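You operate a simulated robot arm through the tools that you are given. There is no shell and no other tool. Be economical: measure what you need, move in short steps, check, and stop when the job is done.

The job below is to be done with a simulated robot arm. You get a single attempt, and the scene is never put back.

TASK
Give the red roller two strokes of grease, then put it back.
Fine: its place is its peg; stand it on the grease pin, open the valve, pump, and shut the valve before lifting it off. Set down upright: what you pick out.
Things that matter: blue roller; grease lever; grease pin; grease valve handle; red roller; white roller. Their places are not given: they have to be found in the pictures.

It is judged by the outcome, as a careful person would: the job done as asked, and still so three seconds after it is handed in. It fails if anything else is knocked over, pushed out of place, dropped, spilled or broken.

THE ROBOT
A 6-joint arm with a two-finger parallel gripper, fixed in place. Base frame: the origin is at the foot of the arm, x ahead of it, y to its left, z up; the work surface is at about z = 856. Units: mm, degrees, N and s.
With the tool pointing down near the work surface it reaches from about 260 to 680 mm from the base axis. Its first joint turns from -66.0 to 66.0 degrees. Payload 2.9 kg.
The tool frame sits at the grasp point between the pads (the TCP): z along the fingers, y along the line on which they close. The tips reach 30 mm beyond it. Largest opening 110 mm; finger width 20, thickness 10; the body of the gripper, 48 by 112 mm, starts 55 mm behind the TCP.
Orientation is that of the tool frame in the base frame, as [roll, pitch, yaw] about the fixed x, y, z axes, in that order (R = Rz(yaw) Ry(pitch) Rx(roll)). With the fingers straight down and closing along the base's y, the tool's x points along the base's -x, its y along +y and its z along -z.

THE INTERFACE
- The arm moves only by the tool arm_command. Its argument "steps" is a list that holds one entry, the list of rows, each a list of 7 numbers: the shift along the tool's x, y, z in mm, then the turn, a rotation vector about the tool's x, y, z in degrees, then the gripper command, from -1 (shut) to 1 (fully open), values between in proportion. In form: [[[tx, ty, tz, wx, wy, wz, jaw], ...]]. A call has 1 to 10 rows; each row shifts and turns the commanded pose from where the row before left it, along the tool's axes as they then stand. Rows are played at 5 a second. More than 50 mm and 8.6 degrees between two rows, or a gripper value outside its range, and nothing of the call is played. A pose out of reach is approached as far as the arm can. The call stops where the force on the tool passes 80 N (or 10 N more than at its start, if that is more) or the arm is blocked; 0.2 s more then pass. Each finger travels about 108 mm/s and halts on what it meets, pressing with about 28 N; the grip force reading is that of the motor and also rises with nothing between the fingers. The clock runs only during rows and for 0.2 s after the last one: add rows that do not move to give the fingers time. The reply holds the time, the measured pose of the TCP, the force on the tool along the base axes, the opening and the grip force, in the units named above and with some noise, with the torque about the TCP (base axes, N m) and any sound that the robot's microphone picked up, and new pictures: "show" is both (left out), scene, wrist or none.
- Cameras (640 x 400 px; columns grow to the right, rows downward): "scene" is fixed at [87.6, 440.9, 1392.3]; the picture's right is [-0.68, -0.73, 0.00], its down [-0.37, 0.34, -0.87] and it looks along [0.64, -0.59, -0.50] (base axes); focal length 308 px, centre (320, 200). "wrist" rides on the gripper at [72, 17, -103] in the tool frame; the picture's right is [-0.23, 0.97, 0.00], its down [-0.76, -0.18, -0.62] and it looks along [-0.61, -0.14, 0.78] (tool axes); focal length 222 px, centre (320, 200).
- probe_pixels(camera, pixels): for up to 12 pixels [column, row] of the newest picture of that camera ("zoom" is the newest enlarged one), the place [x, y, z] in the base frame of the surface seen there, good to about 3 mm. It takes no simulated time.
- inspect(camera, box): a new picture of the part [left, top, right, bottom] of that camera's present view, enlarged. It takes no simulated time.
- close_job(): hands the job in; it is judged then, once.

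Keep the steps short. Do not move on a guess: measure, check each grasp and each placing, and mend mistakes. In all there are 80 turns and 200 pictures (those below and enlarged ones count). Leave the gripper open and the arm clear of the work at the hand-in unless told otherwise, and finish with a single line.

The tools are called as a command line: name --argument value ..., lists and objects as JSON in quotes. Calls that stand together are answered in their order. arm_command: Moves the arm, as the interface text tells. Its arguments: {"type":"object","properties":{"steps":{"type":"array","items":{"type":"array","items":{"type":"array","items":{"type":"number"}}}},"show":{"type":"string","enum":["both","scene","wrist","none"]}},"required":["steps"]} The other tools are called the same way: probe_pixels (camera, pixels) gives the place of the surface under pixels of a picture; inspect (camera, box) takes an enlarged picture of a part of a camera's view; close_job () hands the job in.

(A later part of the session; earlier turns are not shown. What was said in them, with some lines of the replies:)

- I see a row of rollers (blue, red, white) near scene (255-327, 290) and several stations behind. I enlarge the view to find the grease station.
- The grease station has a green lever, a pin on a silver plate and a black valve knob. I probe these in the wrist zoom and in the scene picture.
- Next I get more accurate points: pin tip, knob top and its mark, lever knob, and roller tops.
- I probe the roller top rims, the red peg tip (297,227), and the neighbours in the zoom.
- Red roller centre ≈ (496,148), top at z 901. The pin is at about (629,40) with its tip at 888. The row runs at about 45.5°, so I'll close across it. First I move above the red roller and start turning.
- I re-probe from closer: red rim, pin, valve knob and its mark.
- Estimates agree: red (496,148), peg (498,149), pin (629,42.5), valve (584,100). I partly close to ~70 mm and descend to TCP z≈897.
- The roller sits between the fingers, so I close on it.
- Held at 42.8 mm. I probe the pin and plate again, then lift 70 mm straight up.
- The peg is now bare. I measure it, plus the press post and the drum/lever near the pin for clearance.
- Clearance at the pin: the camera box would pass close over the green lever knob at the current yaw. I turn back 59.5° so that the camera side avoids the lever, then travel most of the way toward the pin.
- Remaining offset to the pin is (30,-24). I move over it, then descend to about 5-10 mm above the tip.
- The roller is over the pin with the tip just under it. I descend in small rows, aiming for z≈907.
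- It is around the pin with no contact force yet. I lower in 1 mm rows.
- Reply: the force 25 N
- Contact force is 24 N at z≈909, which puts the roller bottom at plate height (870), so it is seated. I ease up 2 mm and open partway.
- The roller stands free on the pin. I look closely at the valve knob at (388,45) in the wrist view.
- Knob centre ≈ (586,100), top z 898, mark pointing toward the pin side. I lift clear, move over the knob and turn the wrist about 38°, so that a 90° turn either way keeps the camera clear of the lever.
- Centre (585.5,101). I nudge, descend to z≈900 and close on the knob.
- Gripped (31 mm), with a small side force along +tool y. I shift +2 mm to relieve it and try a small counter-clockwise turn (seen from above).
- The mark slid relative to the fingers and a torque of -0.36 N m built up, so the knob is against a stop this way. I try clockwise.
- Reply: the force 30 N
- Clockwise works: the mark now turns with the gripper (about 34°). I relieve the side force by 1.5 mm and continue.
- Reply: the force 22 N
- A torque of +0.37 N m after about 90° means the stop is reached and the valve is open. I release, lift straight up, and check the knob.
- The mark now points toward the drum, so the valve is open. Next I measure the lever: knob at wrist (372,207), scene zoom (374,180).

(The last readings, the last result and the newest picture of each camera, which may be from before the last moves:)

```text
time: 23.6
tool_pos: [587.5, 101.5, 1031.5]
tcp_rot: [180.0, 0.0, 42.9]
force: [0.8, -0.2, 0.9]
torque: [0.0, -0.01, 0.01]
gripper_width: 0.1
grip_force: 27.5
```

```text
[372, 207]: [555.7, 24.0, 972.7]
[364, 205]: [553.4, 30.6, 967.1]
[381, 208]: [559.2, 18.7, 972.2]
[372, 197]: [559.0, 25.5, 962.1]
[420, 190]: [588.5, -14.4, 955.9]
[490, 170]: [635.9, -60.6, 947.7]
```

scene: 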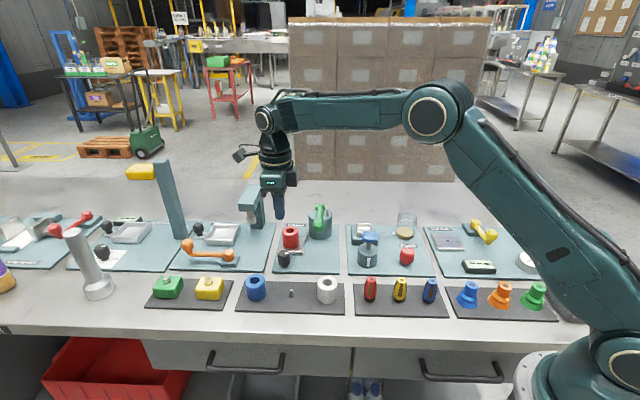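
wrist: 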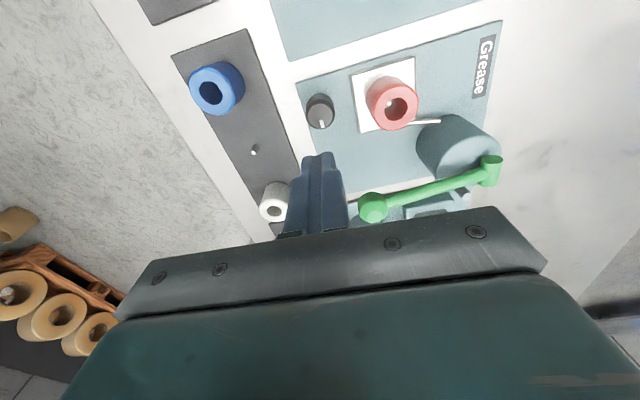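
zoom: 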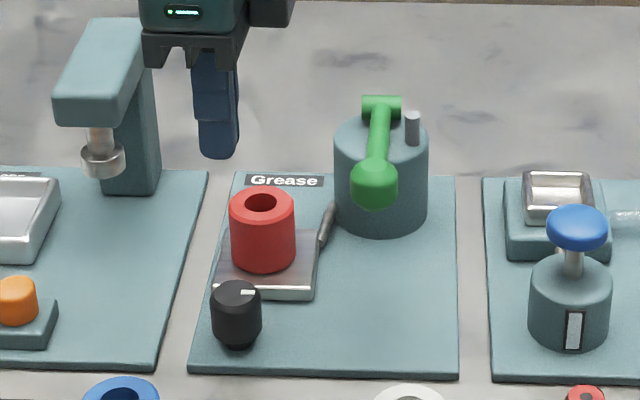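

Knob centre ≈ (547,21), top z 974; pivot ≈ (630,-60). With fingers shut I move over the knob and stop the tips just above it.

arm_command --steps '[[[-42, 16, 0, 0, 0, 0, -1], [-41.5, 16, 0, 0, 0, 0, -1], [0, 0, 0, 0, 0, 0, -1], [0, 0, 18, 0, 0, 0, -1], [0, 0, 0, 0, 0, 0, -1]]]'

inspect --camera "scene" --box '[250, 180, 360, 280]'

```text
time: 24.8
tool_pos: [546.3, 18.3, 1014.3]
tcp_rot: [179.9, 0.0, 42.9]
force: [0.0, -0.3, 1.2]
torque: [0.01, 0.0, -0.02]
gripper_width: 0.0
grip_force: 28.2
```

scene: 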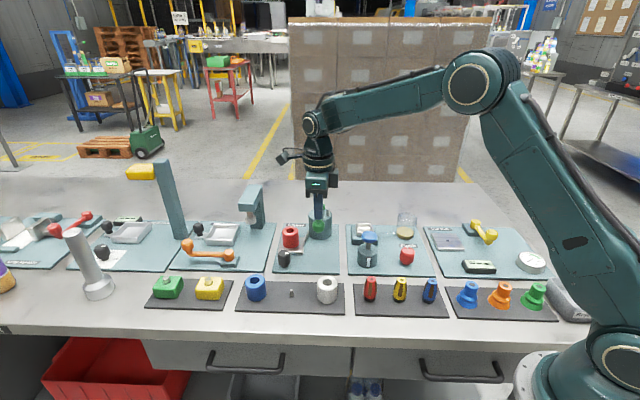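
wrist: 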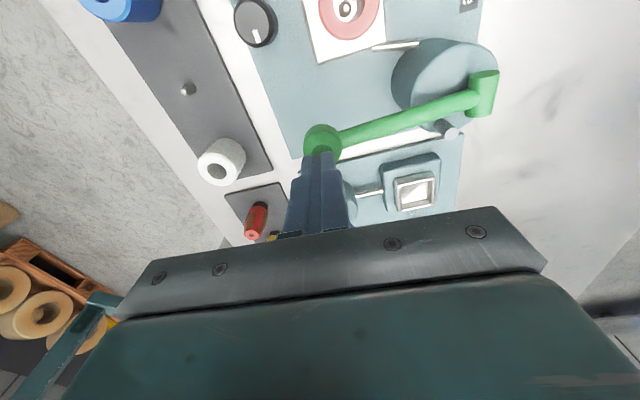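

```text
4.00 times, centred on (305, 230) of scene
```

zoom: 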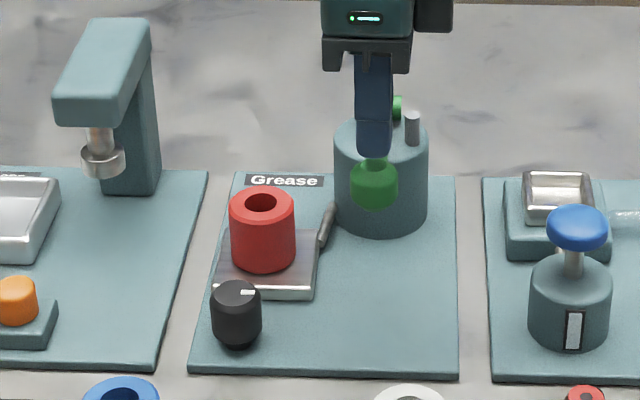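

The tips are right above the knob. I press down 22 mm in small rows and read the forces and sounds.

arm_command --steps '[[[0, 0, 6, 0, 0, 0, -1], [0, 0, 4, 0, 0, 0, -1], [0, 0, 4, 0, 0, 0, -1], [0, 0, 4, 0, 0, 0, -1], [0, 0, 4, 0, 0, 0, -1]]]' --show "none"

inspect --camera "scene" --box '[250, 180, 360, 280]'

```text
time: 26.0
tool_pos: [545.0, 19.1, 992.6]
tcp_rot: [-180.0, 0.0, 42.9]
force: [0.1, 3.2, 3.2]
torque: [0.02, -0.02, -0.03]
gripper_width: 0.0
grip_force: 28.2
```

```text
4.00 times, centred on (305, 230) of scene
```

zoom: 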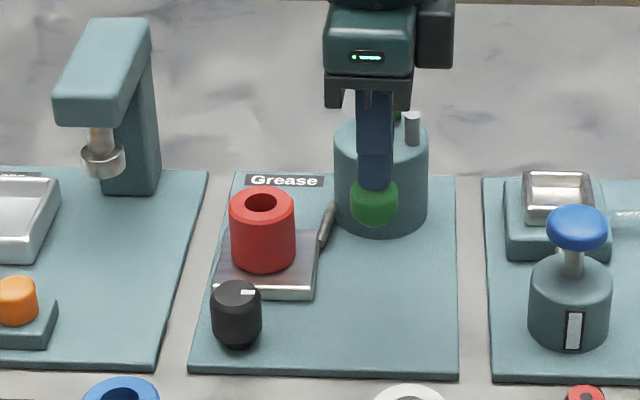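

It goes down easily (3 N). I press on 25 mm.

arm_command --steps '[[[0, 0, 5, 0, 0, 0, -1], [0, 0, 5, 0, 0, 0, -1], [0, 0, 5, 0, 0, 0, -1], [0, 0, 5, 0, 0, 0, -1], [0, 0, 5, 0, 0, 0, -1]]]' --show "none"

inspect --camera "scene" --box '[250, 180, 360, 280]'

```text
time: 27.2
tool_pos: [545.3, 19.9, 967.3]
tcp_rot: [180.0, -0.1, 42.9]
force: [-2.7, -0.3, 4.2]
torque: [0.01, 0.07, -0.01]
gripper_width: 0.0
grip_force: 28.2
```

```text
4.00 times, centred on (305, 230) of scene
```

zoom: 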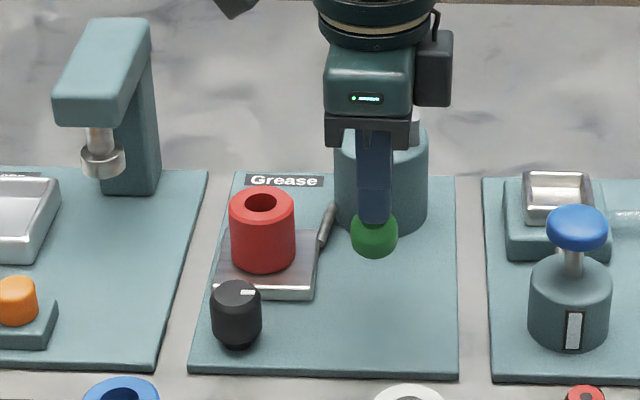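

arm_command --steps '[[[0, 1, 5, 0, 0, 0, -1], [0, 1, 5, 0, 0, 0, -1], [0, 1, 5, 0, 0, 0, -1], [0, 1.5, 5, 0, 0, 0, -1], [0, 0, 0, 0, 0, 0, -1]]]' --show "none"

inspect --camera "scene" --box '[250, 180, 360, 280]'

```text
time: 28.1
tool_pos: [546.4, 19.1, 961.6]
tcp_rot: [-180.0, -0.2, 43.2]
force: [-15.6, 1.4, 20.0]
torque: [-0.04, 0.37, -0.05]
gripper_width: 0.1
grip_force: 27.8
stopped in row 4: the force on the tool passed its limit at 85 N (the readings are from after the stop); the commanded pose is now the measured one
```

```text
4.00 times, centred on (305, 230) of scene
```

zoom: 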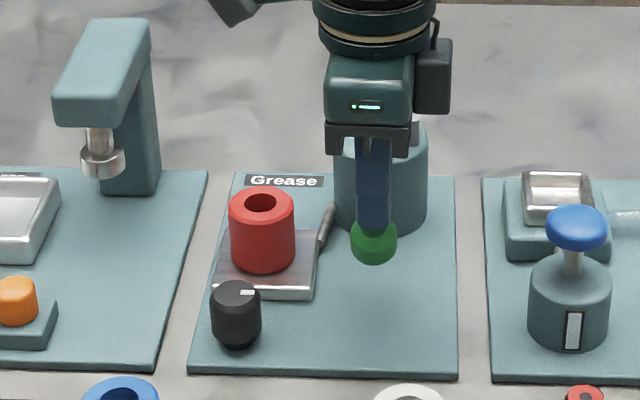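

The stop is at z≈961, so the first stroke is at the bottom. I raise 50 mm and see whether the lever follows.

arm_command --steps '[[[0, 0, -8, 0, 0, 0, -1], [0, 0, -8, 0, 0, 0, -1], [0, 0, -8, 0, 0, 0, -1], [0, 0, -8, 0, 0, 0, -1], [0, 0, -8, 0, 0, 0, -1], [0, 0, -8, 0, 0, 0, -1], [0, 0, -5, 0, 0, 0, -1], [0, 0, 0, 0, 0, 0, -1]]]' --show "none"

inspect --camera "scene" --box '[250, 180, 360, 280]'

```text
time: 29.9
tool_pos: [549.2, 18.0, 1012.7]
tcp_rot: [179.9, -0.3, 43.1]
force: [-0.1, 0.7, -0.7]
torque: [0.01, -0.02, -0.01]
gripper_width: 0.4
grip_force: 27.4
```

```text
4.00 times, centred on (305, 230) of scene
```

zoom: 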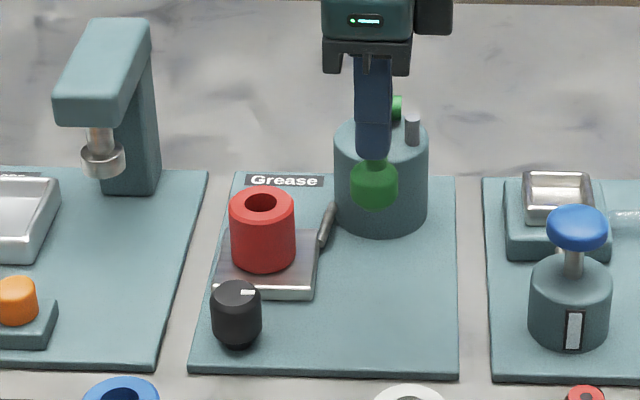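

The lever came back to the top by itself. Second stroke: down to the same stop.

arm_command --steps '[[[1, 2, 8, 0, 0, 0, -1], [0, 0, 7, 0, 0, 0, -1], [0, 0, 6, 0, 0, 0, -1], [0, 0, 6, 0, 0, 0, -1], [0, 0, 6, 0, 0, 0, -1], [0, 0, 6, 0, 0, 0, -1], [0, 0, 5, 0, 0, 0, -1], [0, 0, 4, 0, 0, 0, -1], [0, 0, 4, 0, 0, 0, -1], [0, 0, 3, 0, 0, 0, -1]]]' --show "none"

inspect --camera "scene" --box '[250, 180, 360, 280]'

```text
time: 32.1
tool_pos: [548.6, 17.3, 962.0]
tcp_rot: [179.7, -0.3, 43.1]
force: [-8.2, -3.9, 31.5]
torque: [-0.21, 0.19, -0.14]
gripper_width: 0.0
grip_force: 27.5
```

```text
4.00 times, centred on (305, 230) of scene
```

zoom: 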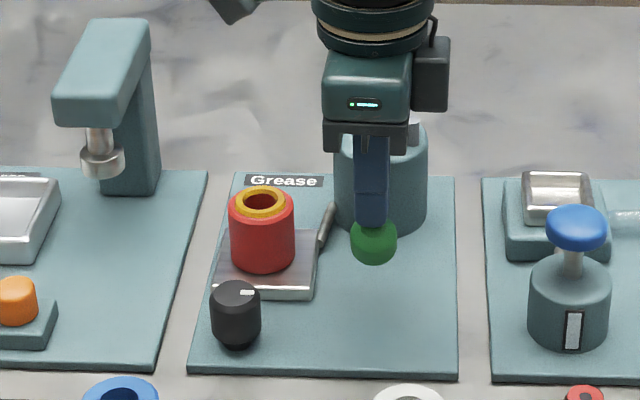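

A yellow grease ring has appeared on the roller. I raise off the lever and look closely.

arm_command --steps '[[[0, 0, -10, 0, 0, 0, -1], [0, 0, -10, 0, 0, 0, -1], [0, 0, -10, 0, 0, 0, -1], [0, 0, -10, 0, 0, 0, -1], [0, 0, -15, 0, 0, 0, -1], [0, 0, -15, 0, 0, 0, -1], [0, 0, 0, 0, 0, 0, -1]]]'

inspect --camera "scene" --box '[265, 200, 345, 270]'

inspect --camera "wrist" --box '[230, 0, 510, 160]'

```text
time: 33.7
tool_pos: [549.2, 20.0, 1027.3]
tcp_rot: [179.9, -0.3, 43.1]
force: [0.0, -0.6, 0.0]
torque: [0.0, -0.02, 0.03]
gripper_width: 0.3
grip_force: 27.8
```

scene: 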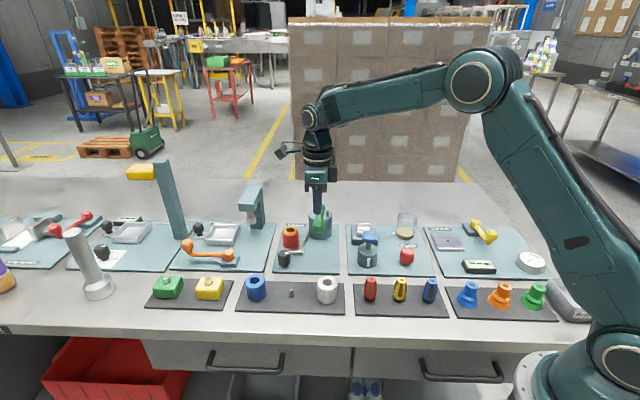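
wrist: 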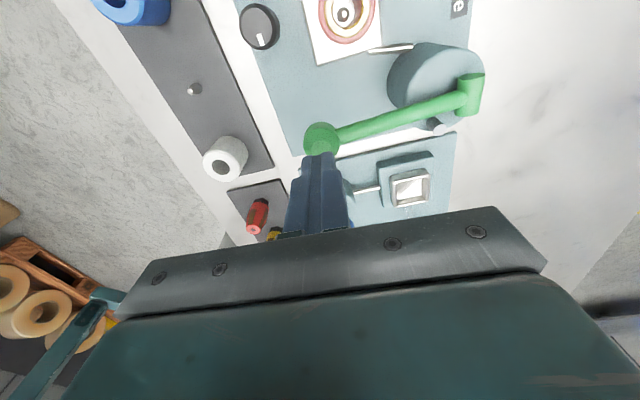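

```text
5.71 times, centred on (305, 235) of scene
```

zoom: 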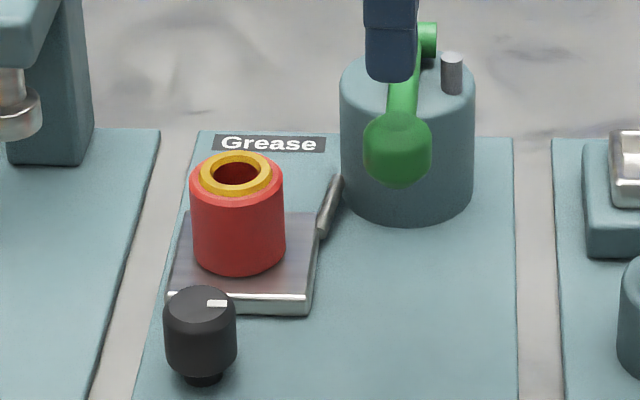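

```text
2.29 times, centred on (370, 80) of wrist
```

zoom: 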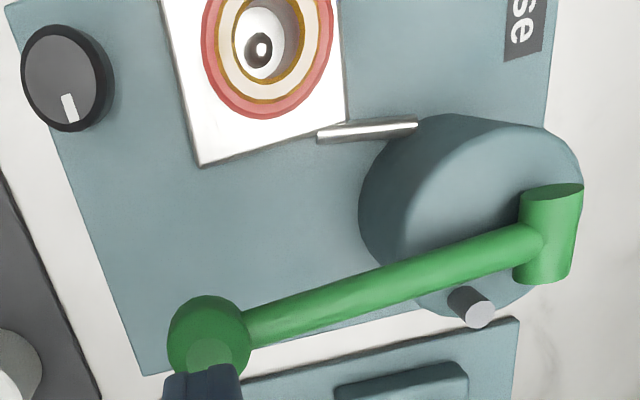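

Lever is back up and the roller shows a grease bead after two full strokes to the stop. Now to shut the valve: I go back over the knob and open the fingers to 60 mm.

arm_command --steps '[[[41.1, -17.2, 0, 0, 0, 0, -1], [41.1, -17.3, 0, 0, 0, 0, 0.1], [0, 0, 0, 0, 0, 0, 0.1], [0, 0, 30, 0, 0, 0, 0.1], [0, 0, 30, 0, 0, 0, 0.1], [0, 0, 0, 0, 0, 0, 0.1]]]' --show "wrist"

```text
time: 35.1
tool_pos: [586.5, 100.7, 966.4]
tcp_rot: [179.9, -0.3, 43.2]
force: [0.1, -0.5, -0.4]
torque: [0.0, -0.01, 0.04]
gripper_width: 60.1
grip_force: 0.1
```

wrist: 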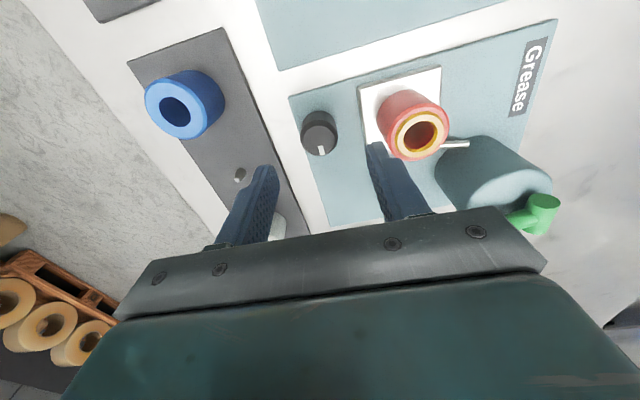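

I narrow to 44 mm to stay off the pin plate, then descend and grip the knob.

arm_command --steps '[[[-0.3, -1, 0, 0, 0, 0, -0.2], [0, 0, 20, 0, 0, 0, -0.2], [0, 0, 20, 0, 0, 0, -0.2], [0, 0, 13, 0, 0, 0, -0.2], [0, 0, 11, 0, 0, 0, -0.2], [0, 0, 0, 0, 0, 0, -0.2], [0, 0, 0, 0, 0, 0, -1], [0, 0, 0, 0, 0, 0, -1], [0, 0, 0, 0, 0, 0, -1]]]' --show "wrist"

```text
time: 37.1
tool_pos: [584.7, 101.9, 903.4]
tcp_rot: [-180.0, -0.1, 43.3]
force: [-0.9, 3.2, -1.3]
torque: [0.14, -0.06, 0.0]
gripper_width: 31.4
grip_force: 44.9
```

wrist: 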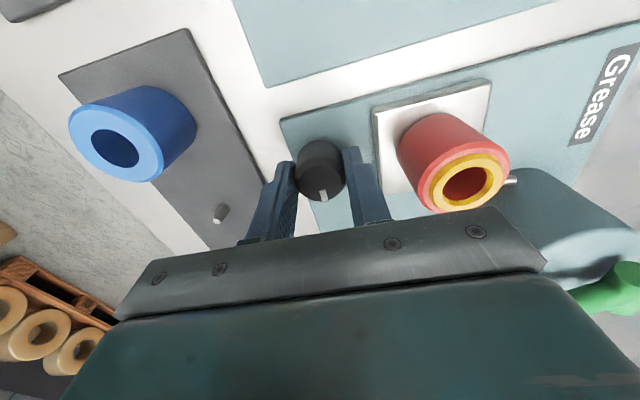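

Well centred. I turn counter-clockwise 48° first.

arm_command --steps '[[[0, 0, 0, 0, 0, -8, -1], [0, 0, 0, 0, 0, -8, -1], [0, 0, 0, 0, 0, -8, -1], [0, 0, 0, 0, 0, -8, -1], [0, 0, 0, 0, 0, -8, -1], [0, 0, 0, 0, 0, -8, -1], [0, 0, 0, 0, 0, 0, -1]]]' --show "none"

```text
time: 38.7
tool_pos: [584.8, 102.1, 903.7]
tcp_rot: [179.7, -0.2, 91.5]
force: [0.1, 17.1, -1.1]
torque: [0.57, 0.05, 0.03]
gripper_width: 31.2
grip_force: 45.4
```

arm_command --steps '[[[1, 0, 0, 0, 0, -8, -1], [0, 0, 0, 0, 0, -8, -1], [0, 0, 0, 0, 0, -8, -1], [0, 0, 0, 0, 0, -8, -1], [0, 0, 0, 0, 0, -8, -1], [0, 0, 0, 0, 0, -8, -1], [0, 0, 0, 0, 0, -2, -1], [0, 0, 0, 0, 0, 0, -1]]]' --show "wrist"

inspect --camera "wrist" --box '[240, 100, 400, 230]'

```text
time: 40.5
tool_pos: [585.3, 100.7, 903.8]
tcp_rot: [179.5, 0.3, 141.2]
force: [3.8, -1.3, 6.0]
torque: [-0.17, -0.27, -0.23]
gripper_width: 31.0
grip_force: 45.2
```

wrist: 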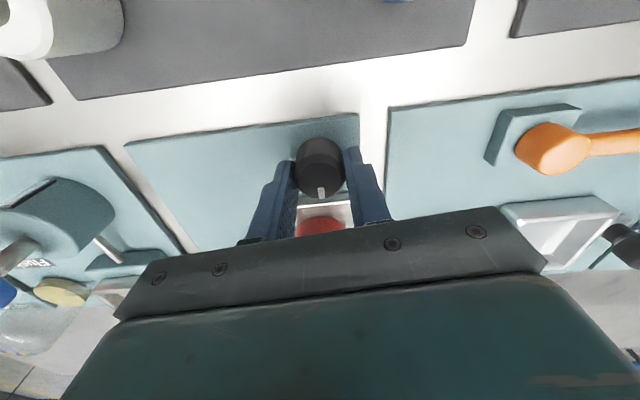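

```text
3.08 times, centred on (320, 165) of wrist
```

zoom: 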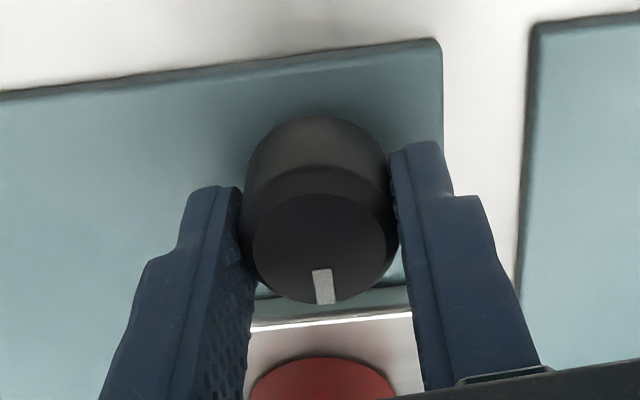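

The mark points toward the roller again and the torque is reversing. I press 5° more to be sure of the stop, then release and lift.

arm_command --steps '[[[0, 0, 0, 0, 0, -2.5, -1], [0, 0, 0, 0, 0, -2.5, -1], [0, 0, 0, 0, 0, 0, -1]]]' --show "none"

arm_command --steps '[[[0, 0, 0, 0, 0, 0, 0.1], [0, 0, 0, 0, 0, 0, 0.1], [0, 0, 0, 0, 0, 0, 0.1], [0, 0, -28, 0, 0, 0, 0.1], [0, 0, -28, 0, 0, 0, 0.1], [0, 0, 0, 0, 0, 0, 0.1]]]' --show "both"

inspect --camera "scene" --box '[250, 180, 360, 280]'

inspect --camera "wrist" --box '[240, 80, 400, 230]'

```text
time: 41.3
tool_pos: [584.3, 101.0, 902.9]
tcp_rot: [179.7, 0.1, 146.2]
force: [0.5, -1.1, 4.8]
torque: [-0.28, -0.25, -0.63]
gripper_width: 31.0
grip_force: 45.0
```

```text
time: 42.7
tool_pos: [584.6, 99.5, 960.1]
tcp_rot: [179.8, 0.1, 146.2]
force: [-1.1, 0.2, -0.2]
torque: [-0.03, -0.03, 0.02]
gripper_width: 60.6
grip_force: 0.1
```

scene: 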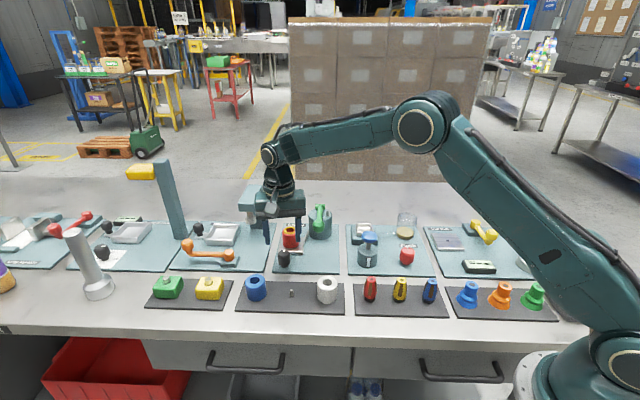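
wrist: 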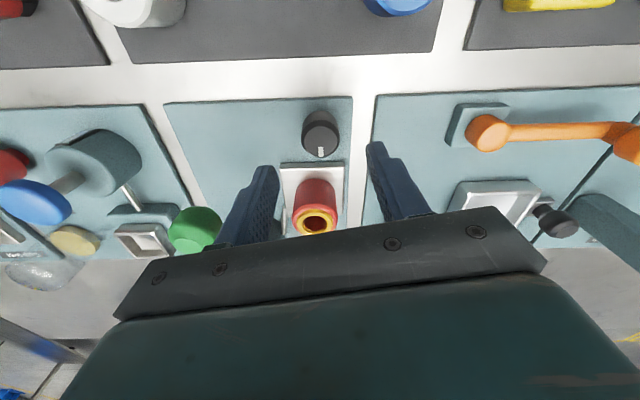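

```text
4.00 times, centred on (305, 230) of scene
```

zoom: 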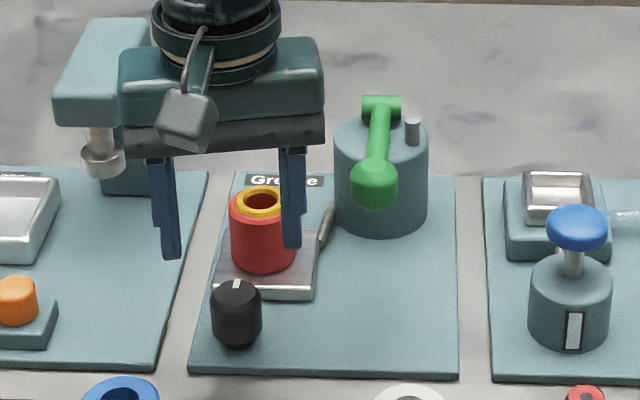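

```text
2.67 times, centred on (320, 155) of wrist
```

zoom: 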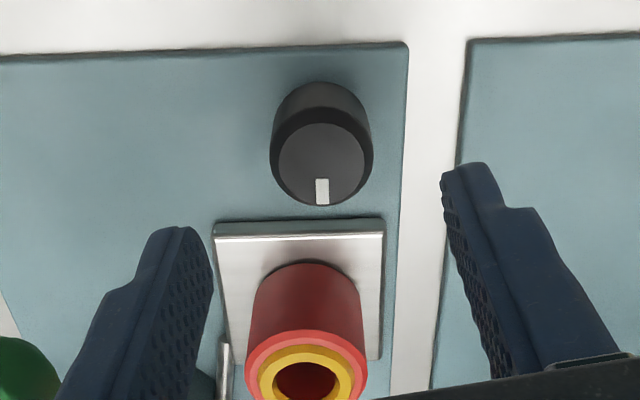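

The valve mark is back to its shut position. I turn to yaw 166 and move above the roller.

arm_command --steps '[[[0, 0, 0, 0, 0, -6.6, 0.1], [0, 0, 0, 0, 0, -6.6, 0.1], [0, 0, 0, 0, 0, -6.6, 0.1], [-28.4, -21.6, 0, 0, 0, 0, 0.1], [-28.5, -21.7, 0, 0, 0, 0, 0.1], [0, 0, 0, 0, 0, 0, 0.1]]]'

inspect --camera "wrist" --box '[240, 80, 400, 230]'

```text
time: 44.1
tool_pos: [628.5, 43.4, 958.5]
tcp_rot: [179.8, 0.3, 166.0]
force: [-0.2, -0.5, 0.7]
torque: [0.0, -0.03, -0.01]
gripper_width: 60.5
grip_force: 0.0
```

scene: 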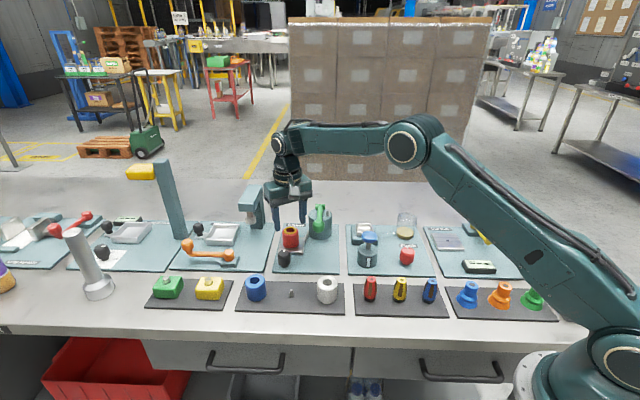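
wrist: 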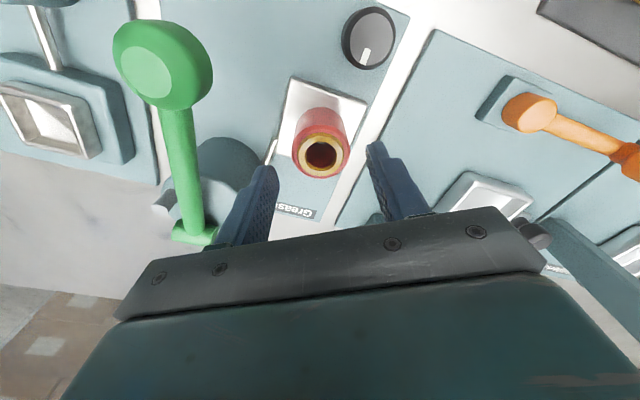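

```text
2.67 times, centred on (320, 155) of wrist
```

zoom: 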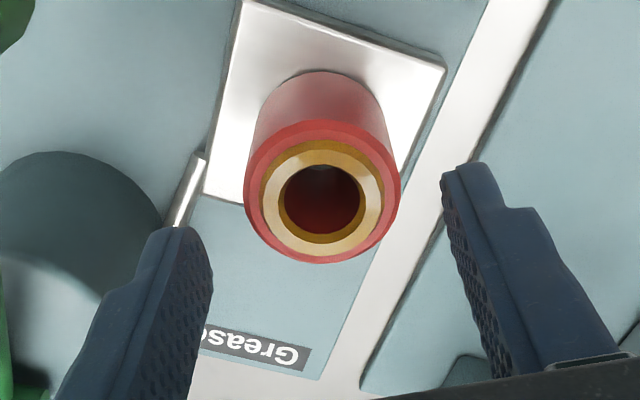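

Centred over the greased roller. I descend to z≈910 and grip.

arm_command --steps '[[[-0.8, 0, 18, 0, 0, 0, 0.1], [0, 0, 18, 0, 0, 0, 0.1], [0, 0, 12.5, 0, 0, 0, 0.1], [0, 0, 0, 0, 0, 0, 0.1], [0, 0, 0, 0, 0, 0, -1], [0, 0, 0, 0, 0, 0, -1], [0, 0, 0, 0, 0, 0, -1]]]' --show "wrist"

```text
time: 45.7
tool_pos: [630.1, 44.2, 911.6]
tcp_rot: [179.8, 0.2, 166.0]
force: [0.2, 0.6, 0.2]
torque: [-0.04, 0.01, 0.0]
gripper_width: 42.8
grip_force: 27.5
```

wrist: 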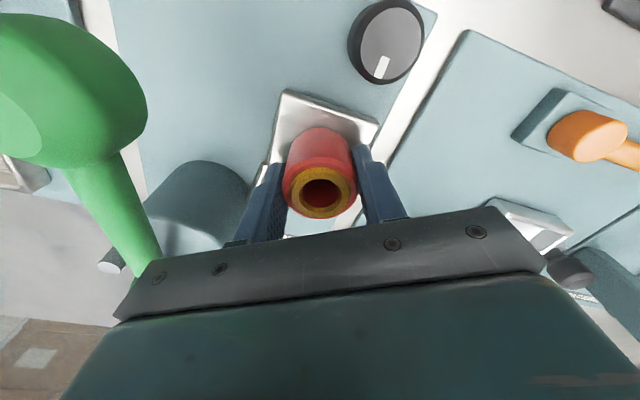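

Gripped at 42.8 mm. I lift straight off the pin and travel back toward the peg.

arm_command --steps '[[[0, 0, -15, 0, 0, 0, -1], [0, 0, -30, 0, 0, 0, -1], [0, 0, -30, 0, 0, 0, -1], [38.8, 17.1, 0, 0, 0, 0, -1], [38.8, 17.1, 0, 0, 0, 0, -1], [38.8, 17.1, 0, 0, 0, 0, -1], [38.8, 17.1, 0, 0, 0, 0, -1], [0, 0, 0, 0, 0, 0, -1]]]' --show "scene"

arm_command --steps '[[[0, 0, 0, 0, 0, -8.5, -1], [0, 0, 0, 0, 0, -8.5, -1], [0, 0, 0, 0, 0, -8.5, -1], [0, 0, 0, 0, 0, -8.5, -1], [0, 0, 0, 0, 0, -8.5, -1], [0, 0, 0, 0, 0, -8.5, -1], [0, 0, 0, 0, 0, -8.5, -1], [0, 0, 0, 0, 0, 0, -1]]]'

inspect --camera "scene" --box '[230, 190, 360, 310]'

```text
time: 47.5
tool_pos: [495.0, 149.4, 983.6]
tcp_rot: [179.8, 0.2, 166.1]
force: [-0.3, 0.5, -0.1]
torque: [-0.01, 0.02, -0.02]
gripper_width: 42.7
grip_force: 27.9
```

scene: 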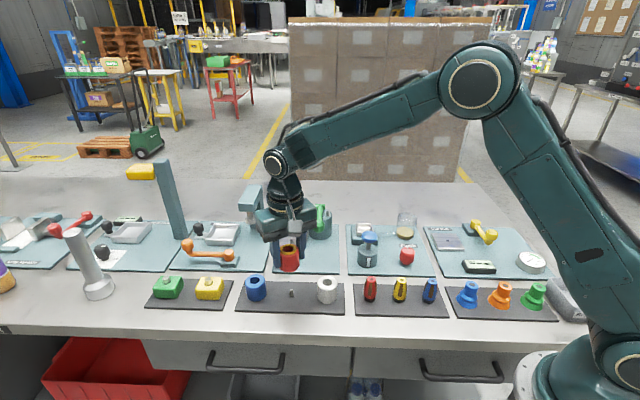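

```text
time: 49.3
tool_pos: [495.3, 148.2, 987.1]
tcp_rot: [-180.0, 0.3, -134.4]
force: [0.1, 0.4, -0.3]
torque: [-0.02, 0.01, -0.01]
gripper_width: 43.0
grip_force: 28.2
```

scene: 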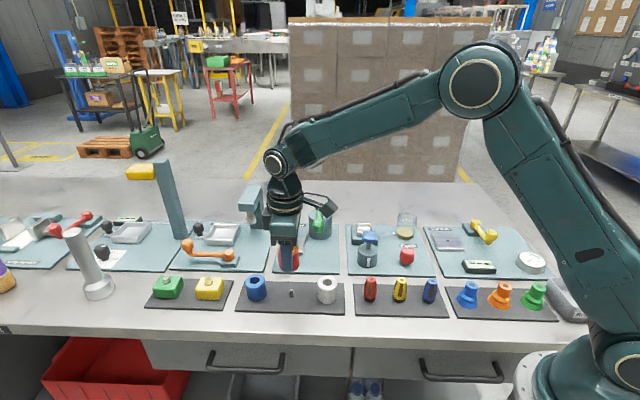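
wrist: 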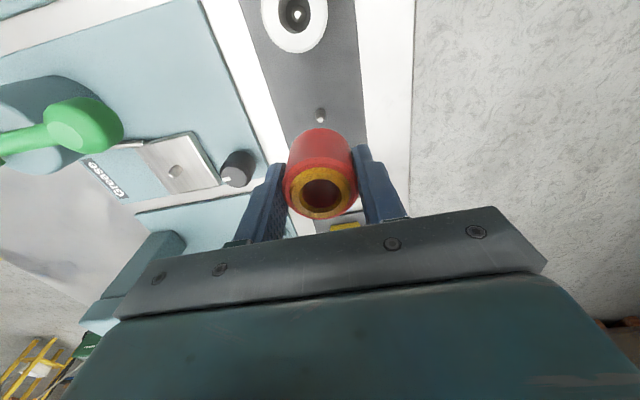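

```text
3.33 times, centred on (295, 250) of scene
```

zoom: 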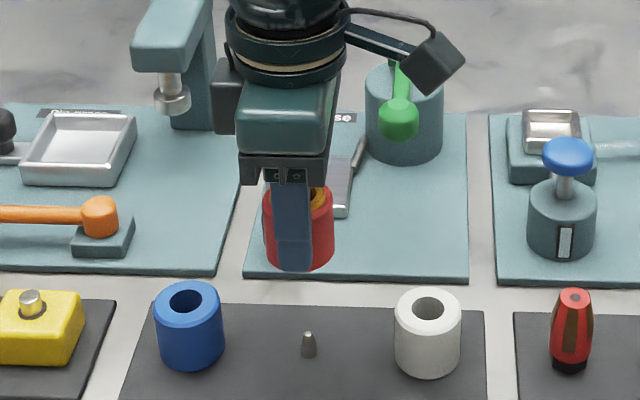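

I measure the bare peg at zoom (309,335-355) and wrist (321,115).

probe_pixels --camera "zoom" --pixels '[[309, 334], [309, 343], [309, 352], [306, 343], [312, 343]]'

probe_pixels --camera "wrist" --pixels '[[321, 118], [321, 112], [319, 120], [320, 135], [320, 213], [287, 190], [356, 190]]'

```text
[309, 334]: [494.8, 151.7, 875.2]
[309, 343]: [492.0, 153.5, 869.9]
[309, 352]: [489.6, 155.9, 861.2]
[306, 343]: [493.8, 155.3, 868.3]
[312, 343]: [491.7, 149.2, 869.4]
```

```text
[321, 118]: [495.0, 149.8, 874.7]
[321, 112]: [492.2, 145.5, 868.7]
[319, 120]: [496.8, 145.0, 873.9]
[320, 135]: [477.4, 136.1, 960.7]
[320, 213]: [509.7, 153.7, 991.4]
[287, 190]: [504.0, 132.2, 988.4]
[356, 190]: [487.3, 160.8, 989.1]
```

The peg at (495.5,149.5) is almost directly below. I descend to z≈903, then finish gently.

arm_command --steps '[[[-0.8, 0.3, 25, 0, 0, 0, -1], [0, 0, 25, 0, 0, 0, -1], [0, 0, 15, 0, 0, 0, -1], [0, 0, 8, 0, 0, 0, -1], [0, 0, 6, 0, 0, 0, -1], [0, 0, 5, 0, 0, 0, -1], [0, 0, 0, 0, 0, 0, -1]]]'

inspect --camera "scene" --box '[230, 220, 350, 320]'

```text
time: 50.9
tool_pos: [496.5, 151.2, 902.2]
tcp_rot: [-179.9, 0.3, -134.4]
force: [0.6, 0.7, -1.3]
torque: [0.01, 0.02, 0.02]
gripper_width: 42.6
grip_force: 27.8
```

scene: 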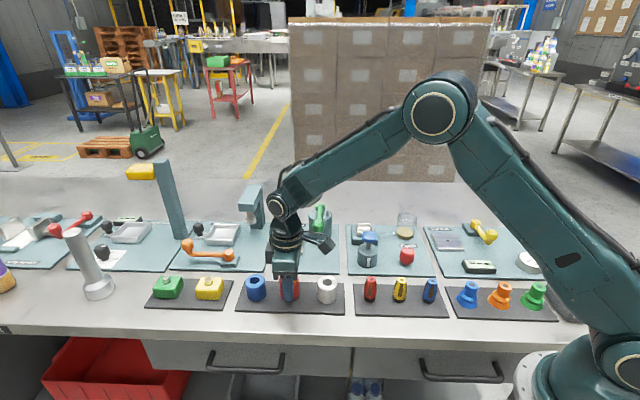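
wrist: 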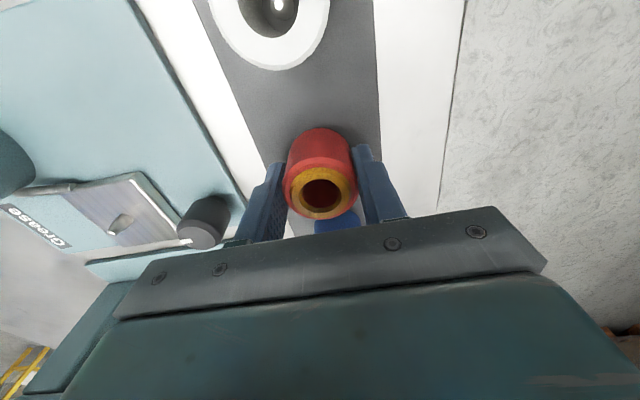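

```text
4.00 times, centred on (290, 270) of scene
```

zoom: 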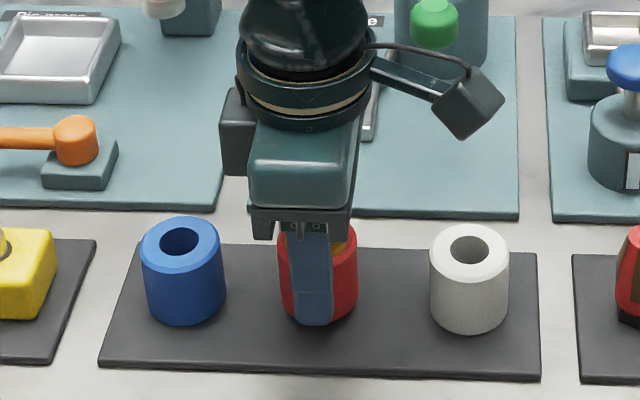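

No contact force so far, so the roller passed over the peg tip freely. I lower in 1 mm rows until it seats.

arm_command --steps '[[[0, 0, 1.2, 0, 0, 0, -1], [0, 0, 1.2, 0, 0, 0, -1], [0, 0, 1.2, 0, 0, 0, -1], [0, 0, 1, 0, 0, 0, -1], [0, 0, 0, 0, 0, 0, -1]]]' --show "none"

```text
time: 52.1
tool_pos: [496.5, 149.7, 897.2]
tcp_rot: [-179.9, 0.1, -134.5]
force: [-0.2, 0.9, -0.6]
torque: [0.0, 0.03, -0.02]
gripper_width: 42.7
grip_force: 27.8
```

arm_command --steps '[[[0, 0, 1, 0, 0, 0, -1], [0, 0, 1, 0, 0, 0, -1], [0, 0, 0, 0, 0, 0, -1]]]' --show "none"

```text
time: 52.9
tool_pos: [496.9, 150.5, 895.9]
tcp_rot: [-179.9, 0.4, -134.5]
force: [-5.1, -2.0, 15.0]
torque: [-0.06, 0.42, 0.05]
gripper_width: 42.8
grip_force: 27.9
```

Contact is 15 N at z≈896, matching the original height, so the roller is seated. I ease up 1 mm, open, and lift away.

arm_command --steps '[[[0, 0, -0.8, 0, 0, 0, -1], [0, 0, 0, 0, 0, 0, 0.2], [0, 0, 0, 0, 0, 0, 0.2], [0, 0, 0, 0, 0, 0, 0.2], [0, 0, -30, 0, 0, 0, 0.2], [0, 0, -40, 0, 0, 0, 0.2], [0, 0, -45, 0, 0, 0, 0.2], [0, 0, -45, 0, 0, 0, 1], [0, 0, 0, 0, 0, 0, 1]]]'

inspect --camera "scene" --box '[230, 190, 370, 320]'

inspect --camera "wrist" --box '[220, 0, 420, 200]'

```text
time: 54.9
tool_pos: [495.1, 149.2, 1055.4]
tcp_rot: [-180.0, 0.4, -134.5]
force: [0.0, -0.2, 0.4]
torque: [-0.01, -0.01, 0.01]
gripper_width: 109.9
grip_force: 0.0
```

scene: 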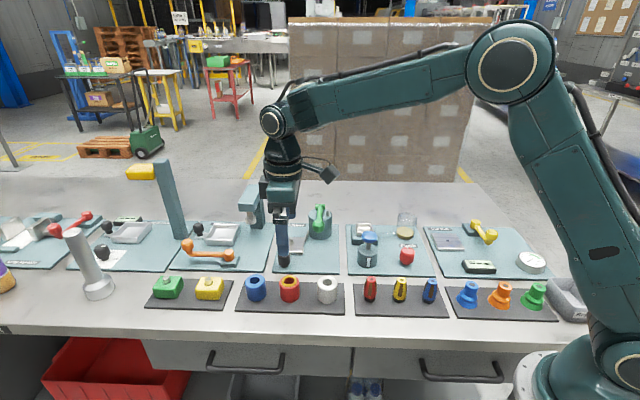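
wrist: 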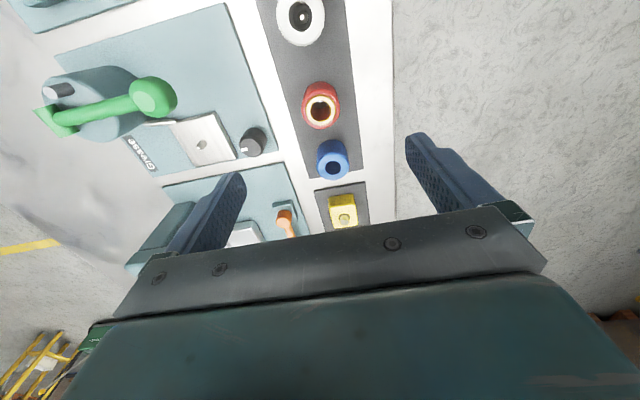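

```text
3.08 times, centred on (300, 255) of scene
```

zoom: 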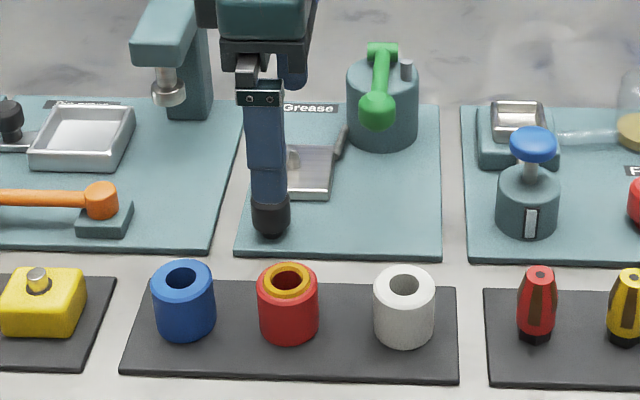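

```text
2.00 times, centred on (320, 100) of wrist
```

zoom: 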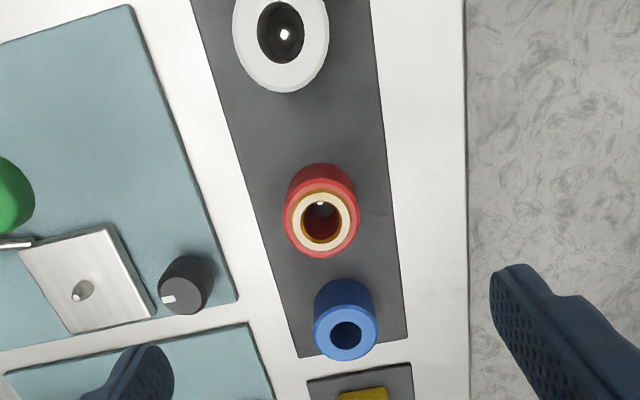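

The roller stands upright on its peg with the peg tip visible inside, the valve is shut, the lever is up and the neighbours haven't moved. The gripper is open and clear, so I hand in.

close_job

```text
The job is handed in.
```

The red roller got two full strokes of grease, the valve was shut before it was lifted off the pin, and it is back upright on its peg.
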